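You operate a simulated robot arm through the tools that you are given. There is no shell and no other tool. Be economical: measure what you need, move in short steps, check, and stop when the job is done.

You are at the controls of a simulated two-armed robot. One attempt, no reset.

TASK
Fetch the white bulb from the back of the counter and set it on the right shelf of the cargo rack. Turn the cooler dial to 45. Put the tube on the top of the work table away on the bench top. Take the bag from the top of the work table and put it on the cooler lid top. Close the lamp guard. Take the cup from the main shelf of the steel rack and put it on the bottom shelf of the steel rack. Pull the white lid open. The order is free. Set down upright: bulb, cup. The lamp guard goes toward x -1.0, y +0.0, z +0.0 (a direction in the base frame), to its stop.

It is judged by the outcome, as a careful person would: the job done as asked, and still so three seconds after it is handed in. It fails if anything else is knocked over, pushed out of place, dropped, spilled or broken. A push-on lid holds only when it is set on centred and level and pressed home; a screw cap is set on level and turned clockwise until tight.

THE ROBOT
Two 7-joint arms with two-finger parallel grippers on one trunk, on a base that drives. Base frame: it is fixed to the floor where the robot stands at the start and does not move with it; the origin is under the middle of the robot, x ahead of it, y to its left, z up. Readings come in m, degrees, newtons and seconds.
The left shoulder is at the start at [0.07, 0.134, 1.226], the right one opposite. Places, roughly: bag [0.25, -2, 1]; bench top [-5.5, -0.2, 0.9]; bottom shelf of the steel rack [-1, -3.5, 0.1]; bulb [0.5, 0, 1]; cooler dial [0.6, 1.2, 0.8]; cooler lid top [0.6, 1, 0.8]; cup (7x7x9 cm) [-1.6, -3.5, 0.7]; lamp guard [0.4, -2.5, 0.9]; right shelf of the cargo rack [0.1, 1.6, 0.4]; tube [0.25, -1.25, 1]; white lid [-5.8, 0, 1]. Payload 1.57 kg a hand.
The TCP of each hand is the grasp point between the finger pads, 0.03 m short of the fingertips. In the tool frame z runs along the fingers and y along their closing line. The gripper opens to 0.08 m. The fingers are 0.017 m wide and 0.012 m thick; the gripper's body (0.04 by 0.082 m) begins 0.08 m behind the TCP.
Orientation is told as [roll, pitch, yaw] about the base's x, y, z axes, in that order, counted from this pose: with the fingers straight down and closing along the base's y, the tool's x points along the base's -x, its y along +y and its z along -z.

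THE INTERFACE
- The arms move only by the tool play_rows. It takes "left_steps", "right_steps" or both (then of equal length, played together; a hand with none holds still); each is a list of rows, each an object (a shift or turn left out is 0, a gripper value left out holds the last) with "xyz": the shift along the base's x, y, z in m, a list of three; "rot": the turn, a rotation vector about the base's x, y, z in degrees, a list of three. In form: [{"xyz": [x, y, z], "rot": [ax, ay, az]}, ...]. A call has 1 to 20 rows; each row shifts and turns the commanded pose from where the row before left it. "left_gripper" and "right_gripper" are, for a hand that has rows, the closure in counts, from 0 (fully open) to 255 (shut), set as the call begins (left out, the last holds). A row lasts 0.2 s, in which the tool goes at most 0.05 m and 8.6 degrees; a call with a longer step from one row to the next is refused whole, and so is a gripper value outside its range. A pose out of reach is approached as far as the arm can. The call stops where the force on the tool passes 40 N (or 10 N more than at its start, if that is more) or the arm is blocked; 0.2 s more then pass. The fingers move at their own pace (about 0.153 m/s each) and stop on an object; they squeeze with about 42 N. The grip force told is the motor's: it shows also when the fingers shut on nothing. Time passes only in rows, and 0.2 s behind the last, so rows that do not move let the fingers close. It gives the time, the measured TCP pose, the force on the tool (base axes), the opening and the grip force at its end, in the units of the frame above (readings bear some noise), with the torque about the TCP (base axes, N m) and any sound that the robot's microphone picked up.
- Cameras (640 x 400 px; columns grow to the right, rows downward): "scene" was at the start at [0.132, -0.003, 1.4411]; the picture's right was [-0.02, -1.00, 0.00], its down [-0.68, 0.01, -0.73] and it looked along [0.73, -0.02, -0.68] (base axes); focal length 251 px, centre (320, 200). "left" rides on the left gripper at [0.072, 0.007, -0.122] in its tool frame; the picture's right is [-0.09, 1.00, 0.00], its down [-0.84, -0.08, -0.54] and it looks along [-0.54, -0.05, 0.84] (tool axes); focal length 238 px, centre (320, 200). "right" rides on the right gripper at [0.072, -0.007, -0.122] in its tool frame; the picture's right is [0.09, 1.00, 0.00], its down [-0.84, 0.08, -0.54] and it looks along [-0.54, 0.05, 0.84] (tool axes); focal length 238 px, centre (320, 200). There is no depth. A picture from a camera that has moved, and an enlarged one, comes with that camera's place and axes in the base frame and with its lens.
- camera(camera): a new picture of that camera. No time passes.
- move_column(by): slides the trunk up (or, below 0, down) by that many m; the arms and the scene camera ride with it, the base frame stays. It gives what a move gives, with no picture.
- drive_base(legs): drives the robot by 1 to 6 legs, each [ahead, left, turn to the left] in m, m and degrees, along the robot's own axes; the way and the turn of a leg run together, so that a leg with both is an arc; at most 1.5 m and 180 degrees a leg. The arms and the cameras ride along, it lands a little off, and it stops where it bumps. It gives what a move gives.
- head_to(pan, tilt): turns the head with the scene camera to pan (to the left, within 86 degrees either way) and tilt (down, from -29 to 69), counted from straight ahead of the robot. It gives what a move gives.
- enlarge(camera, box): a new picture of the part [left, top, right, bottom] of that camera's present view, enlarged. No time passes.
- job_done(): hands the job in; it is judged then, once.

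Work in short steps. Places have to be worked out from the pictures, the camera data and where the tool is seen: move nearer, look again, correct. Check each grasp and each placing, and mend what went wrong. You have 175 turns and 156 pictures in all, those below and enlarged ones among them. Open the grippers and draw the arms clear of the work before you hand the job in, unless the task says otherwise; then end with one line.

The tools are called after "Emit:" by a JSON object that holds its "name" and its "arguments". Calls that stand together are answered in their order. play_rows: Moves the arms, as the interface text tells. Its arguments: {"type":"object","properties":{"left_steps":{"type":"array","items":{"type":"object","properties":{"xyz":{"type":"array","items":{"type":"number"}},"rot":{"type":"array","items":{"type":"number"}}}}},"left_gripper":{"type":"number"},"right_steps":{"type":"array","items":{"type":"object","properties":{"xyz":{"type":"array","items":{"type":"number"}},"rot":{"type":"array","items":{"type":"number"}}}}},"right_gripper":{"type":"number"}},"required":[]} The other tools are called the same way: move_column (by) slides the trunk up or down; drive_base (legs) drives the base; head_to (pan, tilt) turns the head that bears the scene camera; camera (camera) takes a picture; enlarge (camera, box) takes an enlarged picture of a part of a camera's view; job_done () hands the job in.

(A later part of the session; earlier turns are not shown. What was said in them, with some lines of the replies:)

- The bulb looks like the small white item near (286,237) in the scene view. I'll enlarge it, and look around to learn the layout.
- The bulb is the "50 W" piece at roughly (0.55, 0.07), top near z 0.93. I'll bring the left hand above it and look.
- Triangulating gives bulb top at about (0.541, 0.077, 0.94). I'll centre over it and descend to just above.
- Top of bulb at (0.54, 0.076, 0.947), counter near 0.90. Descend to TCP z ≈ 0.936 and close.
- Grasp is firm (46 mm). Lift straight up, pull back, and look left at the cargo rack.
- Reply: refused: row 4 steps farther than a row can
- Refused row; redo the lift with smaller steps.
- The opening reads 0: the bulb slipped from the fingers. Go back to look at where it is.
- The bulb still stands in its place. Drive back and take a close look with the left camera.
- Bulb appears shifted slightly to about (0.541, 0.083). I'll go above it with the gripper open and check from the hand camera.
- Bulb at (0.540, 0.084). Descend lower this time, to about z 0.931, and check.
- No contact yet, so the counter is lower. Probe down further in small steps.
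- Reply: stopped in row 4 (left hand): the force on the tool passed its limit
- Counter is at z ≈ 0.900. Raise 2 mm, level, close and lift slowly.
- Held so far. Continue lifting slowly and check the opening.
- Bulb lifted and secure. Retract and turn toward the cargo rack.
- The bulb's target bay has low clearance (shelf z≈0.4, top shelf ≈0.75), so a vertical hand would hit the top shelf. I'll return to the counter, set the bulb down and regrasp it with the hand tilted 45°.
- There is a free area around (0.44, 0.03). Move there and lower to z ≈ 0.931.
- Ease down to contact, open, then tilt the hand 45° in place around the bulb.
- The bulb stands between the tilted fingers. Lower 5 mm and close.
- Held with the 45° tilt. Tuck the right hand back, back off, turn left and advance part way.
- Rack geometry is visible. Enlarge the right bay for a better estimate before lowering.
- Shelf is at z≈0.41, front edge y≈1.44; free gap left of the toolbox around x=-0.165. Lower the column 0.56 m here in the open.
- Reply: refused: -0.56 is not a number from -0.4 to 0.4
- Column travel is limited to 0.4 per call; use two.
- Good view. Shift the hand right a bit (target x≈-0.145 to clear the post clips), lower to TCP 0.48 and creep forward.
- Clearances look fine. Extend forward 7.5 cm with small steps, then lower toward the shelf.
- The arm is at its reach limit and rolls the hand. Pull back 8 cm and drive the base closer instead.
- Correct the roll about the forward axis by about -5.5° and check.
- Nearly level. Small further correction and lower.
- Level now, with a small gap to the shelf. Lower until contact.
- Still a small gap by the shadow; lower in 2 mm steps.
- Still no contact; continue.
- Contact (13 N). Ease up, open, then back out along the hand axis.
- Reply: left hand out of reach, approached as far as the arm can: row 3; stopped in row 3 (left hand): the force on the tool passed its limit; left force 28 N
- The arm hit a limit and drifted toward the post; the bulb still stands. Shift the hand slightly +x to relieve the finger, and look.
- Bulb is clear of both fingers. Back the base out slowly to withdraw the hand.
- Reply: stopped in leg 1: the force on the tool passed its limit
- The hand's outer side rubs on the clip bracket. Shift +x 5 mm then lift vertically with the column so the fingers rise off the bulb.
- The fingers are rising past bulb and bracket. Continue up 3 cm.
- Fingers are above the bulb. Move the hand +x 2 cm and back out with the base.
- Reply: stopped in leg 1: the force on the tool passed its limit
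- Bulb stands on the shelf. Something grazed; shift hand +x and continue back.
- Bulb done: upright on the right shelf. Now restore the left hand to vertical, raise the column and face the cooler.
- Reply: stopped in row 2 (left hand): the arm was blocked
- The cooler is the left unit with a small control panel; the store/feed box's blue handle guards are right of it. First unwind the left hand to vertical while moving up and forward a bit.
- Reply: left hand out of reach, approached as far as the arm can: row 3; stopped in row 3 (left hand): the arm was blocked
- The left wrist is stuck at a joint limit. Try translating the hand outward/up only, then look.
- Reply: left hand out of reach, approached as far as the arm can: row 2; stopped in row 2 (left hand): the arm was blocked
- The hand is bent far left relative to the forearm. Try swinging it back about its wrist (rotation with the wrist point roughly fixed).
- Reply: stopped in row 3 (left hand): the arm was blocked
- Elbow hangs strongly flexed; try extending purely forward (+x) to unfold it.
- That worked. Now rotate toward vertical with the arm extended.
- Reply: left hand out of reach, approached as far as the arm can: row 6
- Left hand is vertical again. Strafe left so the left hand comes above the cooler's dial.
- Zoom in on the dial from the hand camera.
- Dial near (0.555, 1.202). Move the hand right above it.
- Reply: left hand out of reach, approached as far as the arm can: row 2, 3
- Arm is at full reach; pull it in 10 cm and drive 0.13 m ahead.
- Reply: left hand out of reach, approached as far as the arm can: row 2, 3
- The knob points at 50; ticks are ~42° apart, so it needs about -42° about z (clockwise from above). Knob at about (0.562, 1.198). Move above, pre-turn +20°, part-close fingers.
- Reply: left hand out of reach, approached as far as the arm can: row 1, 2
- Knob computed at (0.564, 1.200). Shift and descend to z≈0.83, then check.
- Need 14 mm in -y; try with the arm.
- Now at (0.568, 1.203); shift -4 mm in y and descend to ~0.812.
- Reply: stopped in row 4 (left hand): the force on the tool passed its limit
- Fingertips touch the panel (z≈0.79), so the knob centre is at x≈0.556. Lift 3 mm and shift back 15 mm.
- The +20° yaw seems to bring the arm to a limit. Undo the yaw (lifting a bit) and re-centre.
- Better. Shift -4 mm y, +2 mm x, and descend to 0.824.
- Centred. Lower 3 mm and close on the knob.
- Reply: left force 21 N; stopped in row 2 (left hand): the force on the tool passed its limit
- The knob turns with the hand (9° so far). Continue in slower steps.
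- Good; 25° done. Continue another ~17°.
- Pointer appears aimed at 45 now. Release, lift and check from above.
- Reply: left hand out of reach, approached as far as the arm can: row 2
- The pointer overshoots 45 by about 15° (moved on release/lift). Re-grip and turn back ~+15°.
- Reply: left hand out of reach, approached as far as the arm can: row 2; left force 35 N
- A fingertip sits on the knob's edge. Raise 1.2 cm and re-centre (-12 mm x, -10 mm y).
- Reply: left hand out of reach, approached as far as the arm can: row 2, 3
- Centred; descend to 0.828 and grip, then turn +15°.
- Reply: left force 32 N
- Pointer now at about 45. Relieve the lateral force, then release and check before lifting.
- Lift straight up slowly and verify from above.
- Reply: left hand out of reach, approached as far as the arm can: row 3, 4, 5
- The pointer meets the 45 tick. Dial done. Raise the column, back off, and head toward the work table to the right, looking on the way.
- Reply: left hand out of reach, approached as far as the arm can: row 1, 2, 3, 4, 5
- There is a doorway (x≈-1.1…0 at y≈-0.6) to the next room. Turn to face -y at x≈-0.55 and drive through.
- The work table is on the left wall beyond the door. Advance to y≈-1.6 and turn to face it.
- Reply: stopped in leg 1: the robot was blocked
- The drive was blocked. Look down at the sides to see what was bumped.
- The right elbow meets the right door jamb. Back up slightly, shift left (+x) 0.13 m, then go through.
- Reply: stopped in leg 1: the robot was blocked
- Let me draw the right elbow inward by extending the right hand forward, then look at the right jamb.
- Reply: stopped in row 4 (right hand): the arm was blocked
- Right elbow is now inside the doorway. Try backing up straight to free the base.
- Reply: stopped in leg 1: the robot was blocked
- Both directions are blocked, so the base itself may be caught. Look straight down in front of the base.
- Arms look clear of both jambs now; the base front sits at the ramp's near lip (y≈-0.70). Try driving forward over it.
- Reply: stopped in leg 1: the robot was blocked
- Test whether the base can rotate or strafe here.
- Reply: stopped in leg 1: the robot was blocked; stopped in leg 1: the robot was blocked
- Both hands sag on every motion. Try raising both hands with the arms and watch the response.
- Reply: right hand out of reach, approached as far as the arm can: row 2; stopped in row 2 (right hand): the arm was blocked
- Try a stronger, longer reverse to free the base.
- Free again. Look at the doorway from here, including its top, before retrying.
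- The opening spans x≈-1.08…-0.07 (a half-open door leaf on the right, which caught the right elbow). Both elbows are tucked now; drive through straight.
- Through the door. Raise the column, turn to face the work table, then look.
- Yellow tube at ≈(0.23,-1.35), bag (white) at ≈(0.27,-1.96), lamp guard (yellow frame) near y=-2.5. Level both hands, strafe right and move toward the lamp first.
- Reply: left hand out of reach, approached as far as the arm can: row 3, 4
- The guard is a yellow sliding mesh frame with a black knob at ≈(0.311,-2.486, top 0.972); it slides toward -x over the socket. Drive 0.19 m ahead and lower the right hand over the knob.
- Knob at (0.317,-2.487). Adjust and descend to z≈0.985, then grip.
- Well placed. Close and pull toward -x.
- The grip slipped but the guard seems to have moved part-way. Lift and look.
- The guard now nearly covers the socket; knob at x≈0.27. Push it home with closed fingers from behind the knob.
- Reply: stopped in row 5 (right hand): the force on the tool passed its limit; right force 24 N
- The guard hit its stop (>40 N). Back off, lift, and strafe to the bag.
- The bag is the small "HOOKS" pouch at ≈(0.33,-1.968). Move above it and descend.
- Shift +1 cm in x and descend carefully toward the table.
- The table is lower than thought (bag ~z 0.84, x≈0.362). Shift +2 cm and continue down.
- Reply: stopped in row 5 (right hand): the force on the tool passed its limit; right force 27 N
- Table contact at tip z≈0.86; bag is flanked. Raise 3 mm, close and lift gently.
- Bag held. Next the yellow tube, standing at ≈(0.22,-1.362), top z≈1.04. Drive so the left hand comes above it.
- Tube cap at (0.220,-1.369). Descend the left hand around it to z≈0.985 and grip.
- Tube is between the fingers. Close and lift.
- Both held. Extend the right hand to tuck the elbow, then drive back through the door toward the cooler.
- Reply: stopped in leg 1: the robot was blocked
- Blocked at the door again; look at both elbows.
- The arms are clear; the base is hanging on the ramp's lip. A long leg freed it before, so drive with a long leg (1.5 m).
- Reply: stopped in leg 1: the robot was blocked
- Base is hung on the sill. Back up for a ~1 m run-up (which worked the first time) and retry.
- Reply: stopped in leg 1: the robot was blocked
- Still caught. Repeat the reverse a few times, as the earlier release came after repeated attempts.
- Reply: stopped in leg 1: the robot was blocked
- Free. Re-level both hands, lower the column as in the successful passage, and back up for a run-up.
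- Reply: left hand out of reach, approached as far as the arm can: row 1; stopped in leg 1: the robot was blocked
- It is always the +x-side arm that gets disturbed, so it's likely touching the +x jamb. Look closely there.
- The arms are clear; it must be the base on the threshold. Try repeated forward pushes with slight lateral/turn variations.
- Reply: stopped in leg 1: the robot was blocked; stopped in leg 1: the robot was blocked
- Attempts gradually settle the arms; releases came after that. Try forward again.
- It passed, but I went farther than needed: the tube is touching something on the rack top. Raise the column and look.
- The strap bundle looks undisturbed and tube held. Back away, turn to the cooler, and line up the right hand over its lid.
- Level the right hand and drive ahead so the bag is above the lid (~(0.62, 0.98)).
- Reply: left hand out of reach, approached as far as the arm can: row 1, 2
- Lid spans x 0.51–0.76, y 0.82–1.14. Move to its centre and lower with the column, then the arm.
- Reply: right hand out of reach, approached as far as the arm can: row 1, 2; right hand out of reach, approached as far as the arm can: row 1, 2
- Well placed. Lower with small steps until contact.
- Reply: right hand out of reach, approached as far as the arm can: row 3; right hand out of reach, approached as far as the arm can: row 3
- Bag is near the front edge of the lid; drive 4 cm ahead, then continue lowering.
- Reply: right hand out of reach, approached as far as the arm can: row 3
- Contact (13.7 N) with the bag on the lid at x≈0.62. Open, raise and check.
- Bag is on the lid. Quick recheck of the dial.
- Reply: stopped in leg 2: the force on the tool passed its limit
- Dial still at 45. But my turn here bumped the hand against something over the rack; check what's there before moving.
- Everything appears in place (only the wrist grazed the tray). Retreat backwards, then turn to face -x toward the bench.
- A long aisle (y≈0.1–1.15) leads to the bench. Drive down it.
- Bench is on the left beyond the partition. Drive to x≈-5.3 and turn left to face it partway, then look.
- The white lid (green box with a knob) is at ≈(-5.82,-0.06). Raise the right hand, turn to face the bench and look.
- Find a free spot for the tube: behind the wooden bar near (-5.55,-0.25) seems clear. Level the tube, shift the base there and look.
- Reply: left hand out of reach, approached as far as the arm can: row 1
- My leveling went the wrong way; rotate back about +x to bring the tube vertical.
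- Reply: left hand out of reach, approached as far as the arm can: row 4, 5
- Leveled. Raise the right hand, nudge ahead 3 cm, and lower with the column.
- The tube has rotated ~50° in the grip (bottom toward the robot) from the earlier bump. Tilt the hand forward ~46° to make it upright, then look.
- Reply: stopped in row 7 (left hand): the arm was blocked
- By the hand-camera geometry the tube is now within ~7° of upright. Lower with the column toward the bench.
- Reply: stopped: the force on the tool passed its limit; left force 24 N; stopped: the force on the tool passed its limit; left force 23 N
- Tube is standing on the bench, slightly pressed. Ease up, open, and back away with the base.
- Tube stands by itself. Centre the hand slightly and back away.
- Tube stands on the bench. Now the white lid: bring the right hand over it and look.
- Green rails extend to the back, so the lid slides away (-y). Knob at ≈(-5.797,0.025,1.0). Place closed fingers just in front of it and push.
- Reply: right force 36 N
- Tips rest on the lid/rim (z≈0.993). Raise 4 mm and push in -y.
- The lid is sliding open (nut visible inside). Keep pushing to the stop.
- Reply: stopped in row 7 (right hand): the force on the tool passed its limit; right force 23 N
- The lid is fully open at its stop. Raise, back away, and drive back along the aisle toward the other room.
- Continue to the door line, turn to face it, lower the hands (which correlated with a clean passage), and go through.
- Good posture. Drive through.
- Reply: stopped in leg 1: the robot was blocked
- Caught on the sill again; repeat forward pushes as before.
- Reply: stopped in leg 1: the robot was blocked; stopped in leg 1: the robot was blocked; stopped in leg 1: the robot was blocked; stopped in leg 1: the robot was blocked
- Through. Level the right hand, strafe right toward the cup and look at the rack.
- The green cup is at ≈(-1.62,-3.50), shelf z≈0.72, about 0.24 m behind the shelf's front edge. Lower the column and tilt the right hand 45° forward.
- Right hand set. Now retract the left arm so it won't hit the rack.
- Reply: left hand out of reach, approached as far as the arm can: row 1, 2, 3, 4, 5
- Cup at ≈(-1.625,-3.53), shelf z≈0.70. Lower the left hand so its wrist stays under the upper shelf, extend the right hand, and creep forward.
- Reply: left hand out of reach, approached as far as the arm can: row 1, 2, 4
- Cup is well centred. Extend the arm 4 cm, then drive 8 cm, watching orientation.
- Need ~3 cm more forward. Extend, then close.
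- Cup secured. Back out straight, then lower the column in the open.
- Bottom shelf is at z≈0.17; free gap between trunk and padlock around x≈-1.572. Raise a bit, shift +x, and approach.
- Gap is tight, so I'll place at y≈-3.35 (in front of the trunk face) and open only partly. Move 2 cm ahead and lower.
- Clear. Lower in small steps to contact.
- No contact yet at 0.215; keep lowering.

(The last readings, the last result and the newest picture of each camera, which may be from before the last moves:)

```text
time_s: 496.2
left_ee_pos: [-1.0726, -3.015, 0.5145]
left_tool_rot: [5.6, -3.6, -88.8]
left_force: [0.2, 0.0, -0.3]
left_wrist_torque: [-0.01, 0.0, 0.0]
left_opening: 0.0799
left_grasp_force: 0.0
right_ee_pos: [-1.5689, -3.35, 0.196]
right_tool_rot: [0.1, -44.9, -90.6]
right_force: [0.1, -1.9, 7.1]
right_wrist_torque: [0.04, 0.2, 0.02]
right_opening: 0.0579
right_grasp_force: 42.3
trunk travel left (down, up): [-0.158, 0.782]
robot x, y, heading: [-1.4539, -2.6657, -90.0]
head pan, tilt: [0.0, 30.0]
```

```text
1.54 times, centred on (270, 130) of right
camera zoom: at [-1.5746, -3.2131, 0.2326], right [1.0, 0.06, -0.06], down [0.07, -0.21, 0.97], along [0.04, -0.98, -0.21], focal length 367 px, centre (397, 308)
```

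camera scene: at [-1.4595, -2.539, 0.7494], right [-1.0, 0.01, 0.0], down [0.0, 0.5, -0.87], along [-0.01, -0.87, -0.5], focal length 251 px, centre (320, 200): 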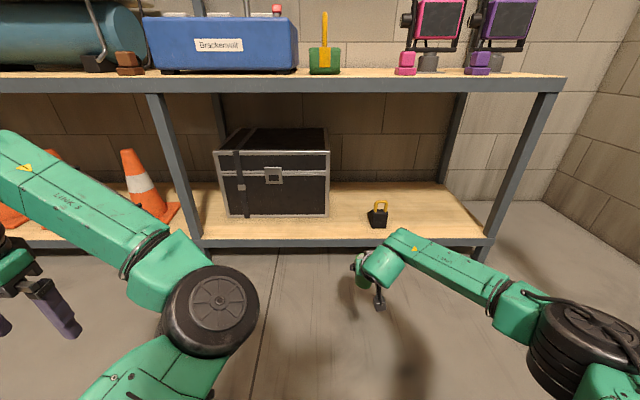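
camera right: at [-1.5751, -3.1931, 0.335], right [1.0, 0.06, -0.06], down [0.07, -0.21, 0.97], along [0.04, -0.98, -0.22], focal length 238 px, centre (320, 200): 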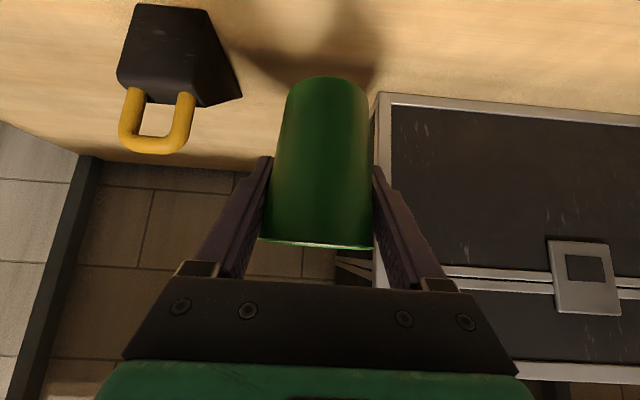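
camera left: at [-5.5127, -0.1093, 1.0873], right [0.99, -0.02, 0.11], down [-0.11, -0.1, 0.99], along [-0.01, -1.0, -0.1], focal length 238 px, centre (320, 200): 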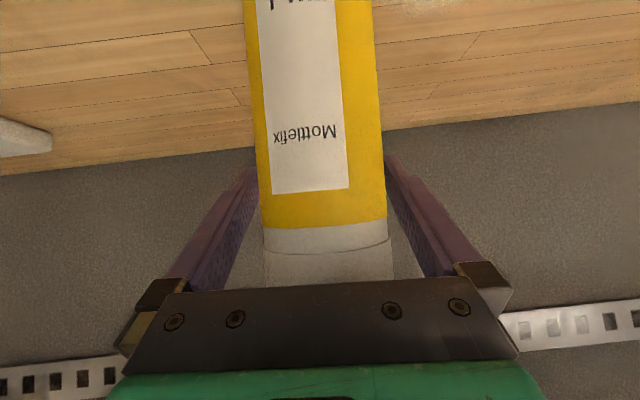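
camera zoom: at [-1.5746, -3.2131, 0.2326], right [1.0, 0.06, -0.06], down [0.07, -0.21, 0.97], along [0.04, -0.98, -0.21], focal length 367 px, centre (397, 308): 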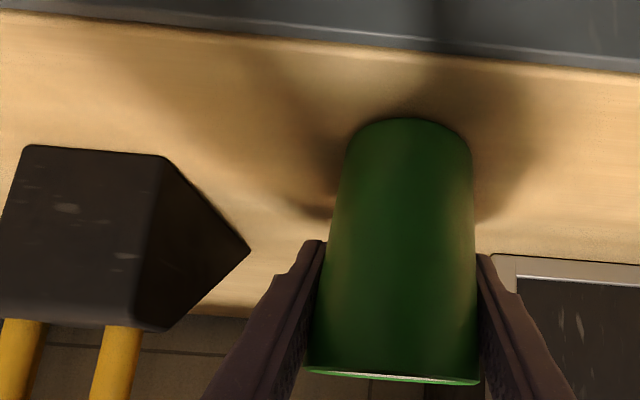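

Contact with the shelf. Open partly and check.

Emit:
{"name": "play_rows", "arguments": {"right_steps": [{"xyz": [0, 0, 0.001]}, {}, {}], "right_gripper": 48}}

Emit:
{"name": "drive_base", "arguments": {"legs": [[-0.3, 0, 0]]}}

Emit:
{"name": "camera", "arguments": {"camera": "right"}}

```text
time_s: 497.0
left_ee_pos: [-1.0738, -3.0143, 0.5145]
left_tool_rot: [5.6, -3.5, -88.8]
left_force: [-0.1, 0.0, 0.2]
left_wrist_torque: [-0.02, -0.02, 0.01]
left_opening: 0.0799
left_grasp_force: 0.1
right_ee_pos: [-1.5693, -3.3507, 0.1962]
right_tool_rot: [0.1, -44.7, -90.6]
right_force: [0.5, 0.1, 0.3]
right_wrist_torque: [0.01, -0.01, 0.04]
right_opening: 0.0651
right_grasp_force: 0.1
trunk travel left (down, up): [-0.158, 0.782]
robot x, y, heading: [-1.4581, -2.6681, -90.0]
head pan, tilt: [0.0, 30.0]
```

```text
time_s: 499.0
left_ee_pos: [-1.0737, -2.7192, 0.5146]
left_tool_rot: [5.6, -3.5, -89.0]
left_force: [1.4, -0.1, 0.7]
left_wrist_torque: [-0.02, -0.03, 0.0]
left_opening: 0.0799
left_grasp_force: 0.1
right_ee_pos: [-1.5702, -3.0524, 0.1954]
right_tool_rot: [0.2, -44.8, -90.7]
right_force: [0.7, -0.6, -0.3]
right_wrist_torque: [-0.01, 0.03, 0.0]
right_opening: 0.0652
right_grasp_force: 0.1
trunk travel left (down, up): [-0.158, 0.782]
robot x, y, heading: [-1.4585, -2.3663, -90.5]
head pan, tilt: [0.0, 30.0]
```

```text
3 pictures are left
camera right: at [-1.5751, -2.9155, 0.2319], right [1.0, 0.05, -0.06], down [0.07, -0.21, 0.97], along [0.04, -0.98, -0.22], focal length 238 px, centre (320, 200)
```

right: 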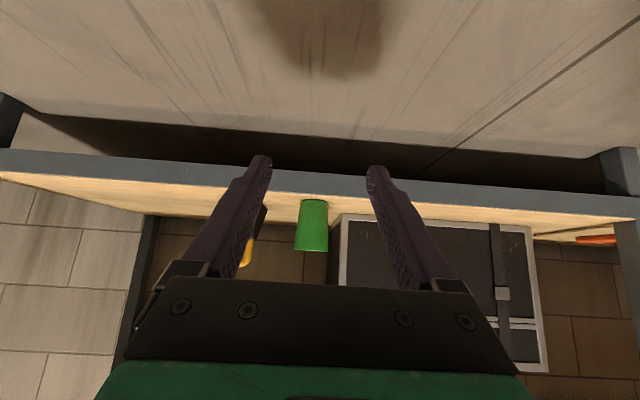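

The cup stands upright on the bottom shelf. Open the gripper fully, raise up clear and take a last check picture.

Emit:
{"name": "play_rows", "arguments": {"right_steps": [{"xyz": [0, 0.01, 0.01]}, {}], "right_gripper": 0}}

Emit:
{"name": "move_column", "arguments": {"by": 0.4}}

Emit:
{"name": "camera", "arguments": {"camera": "scene"}}

```text
time_s: 499.6
left_ee_pos: [-1.0737, -2.7189, 0.5156]
left_tool_rot: [5.6, -3.6, -89.1]
left_force: [-0.3, 0.3, -0.3]
left_wrist_torque: [0.0, 0.01, 0.0]
left_opening: 0.0799
left_grasp_force: 0.1
right_ee_pos: [-1.5697, -3.0422, 0.2066]
right_tool_rot: [0.0, -44.8, -90.6]
right_force: [-0.1, -0.1, -0.1]
right_wrist_torque: [0.02, -0.01, 0.0]
right_opening: 0.0801
right_grasp_force: 0.1
trunk travel left (down, up): [-0.158, 0.782]
robot x, y, heading: [-1.4571, -2.3715, -90.1]
head pan, tilt: [0.0, 30.0]
```

```text
time_s: 503.5
left_ee_pos: [-1.0743, -2.7197, 0.9155]
left_tool_rot: [5.7, -3.7, -89.1]
left_force: [-0.6, -1.0, 0.0]
left_wrist_torque: [-0.03, -0.01, -0.02]
left_opening: 0.08
left_grasp_force: 0.1
right_ee_pos: [-1.5685, -3.0428, 0.6063]
right_tool_rot: [0.1, -44.7, -90.7]
right_force: [0.8, -0.3, 1.1]
right_wrist_torque: [-0.02, -0.02, -0.01]
right_opening: 0.08
right_grasp_force: 0.0
trunk travel left (down, up): [-0.558, 0.382]
robot x, y, heading: [-1.4563, -2.3751, -90.2]
head pan, tilt: [0.0, 30.0]
```

```text
2 pictures are left
camera scene: at [-1.4594, -2.5124, 1.2193], right [-1.0, 0.0, 0.0], down [0.0, 0.5, -0.87], along [0.0, -0.87, -0.5], focal length 251 px, centre (320, 200)
```

scene: 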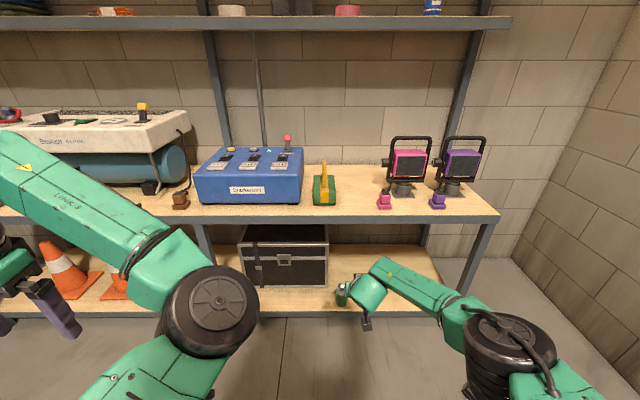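

Everything is in place and the arms are clear of the rack; hand the job in.

Emit:
{"name": "job_done", "arguments": {}}

```text
The job is handed in.
```

I finished all seven tasks and handed the job in. During a turn the left arm or the tube bumped the cargo rack area, and earlier the tube touched an item on the rack top. Afterwards everything there still looked in place.
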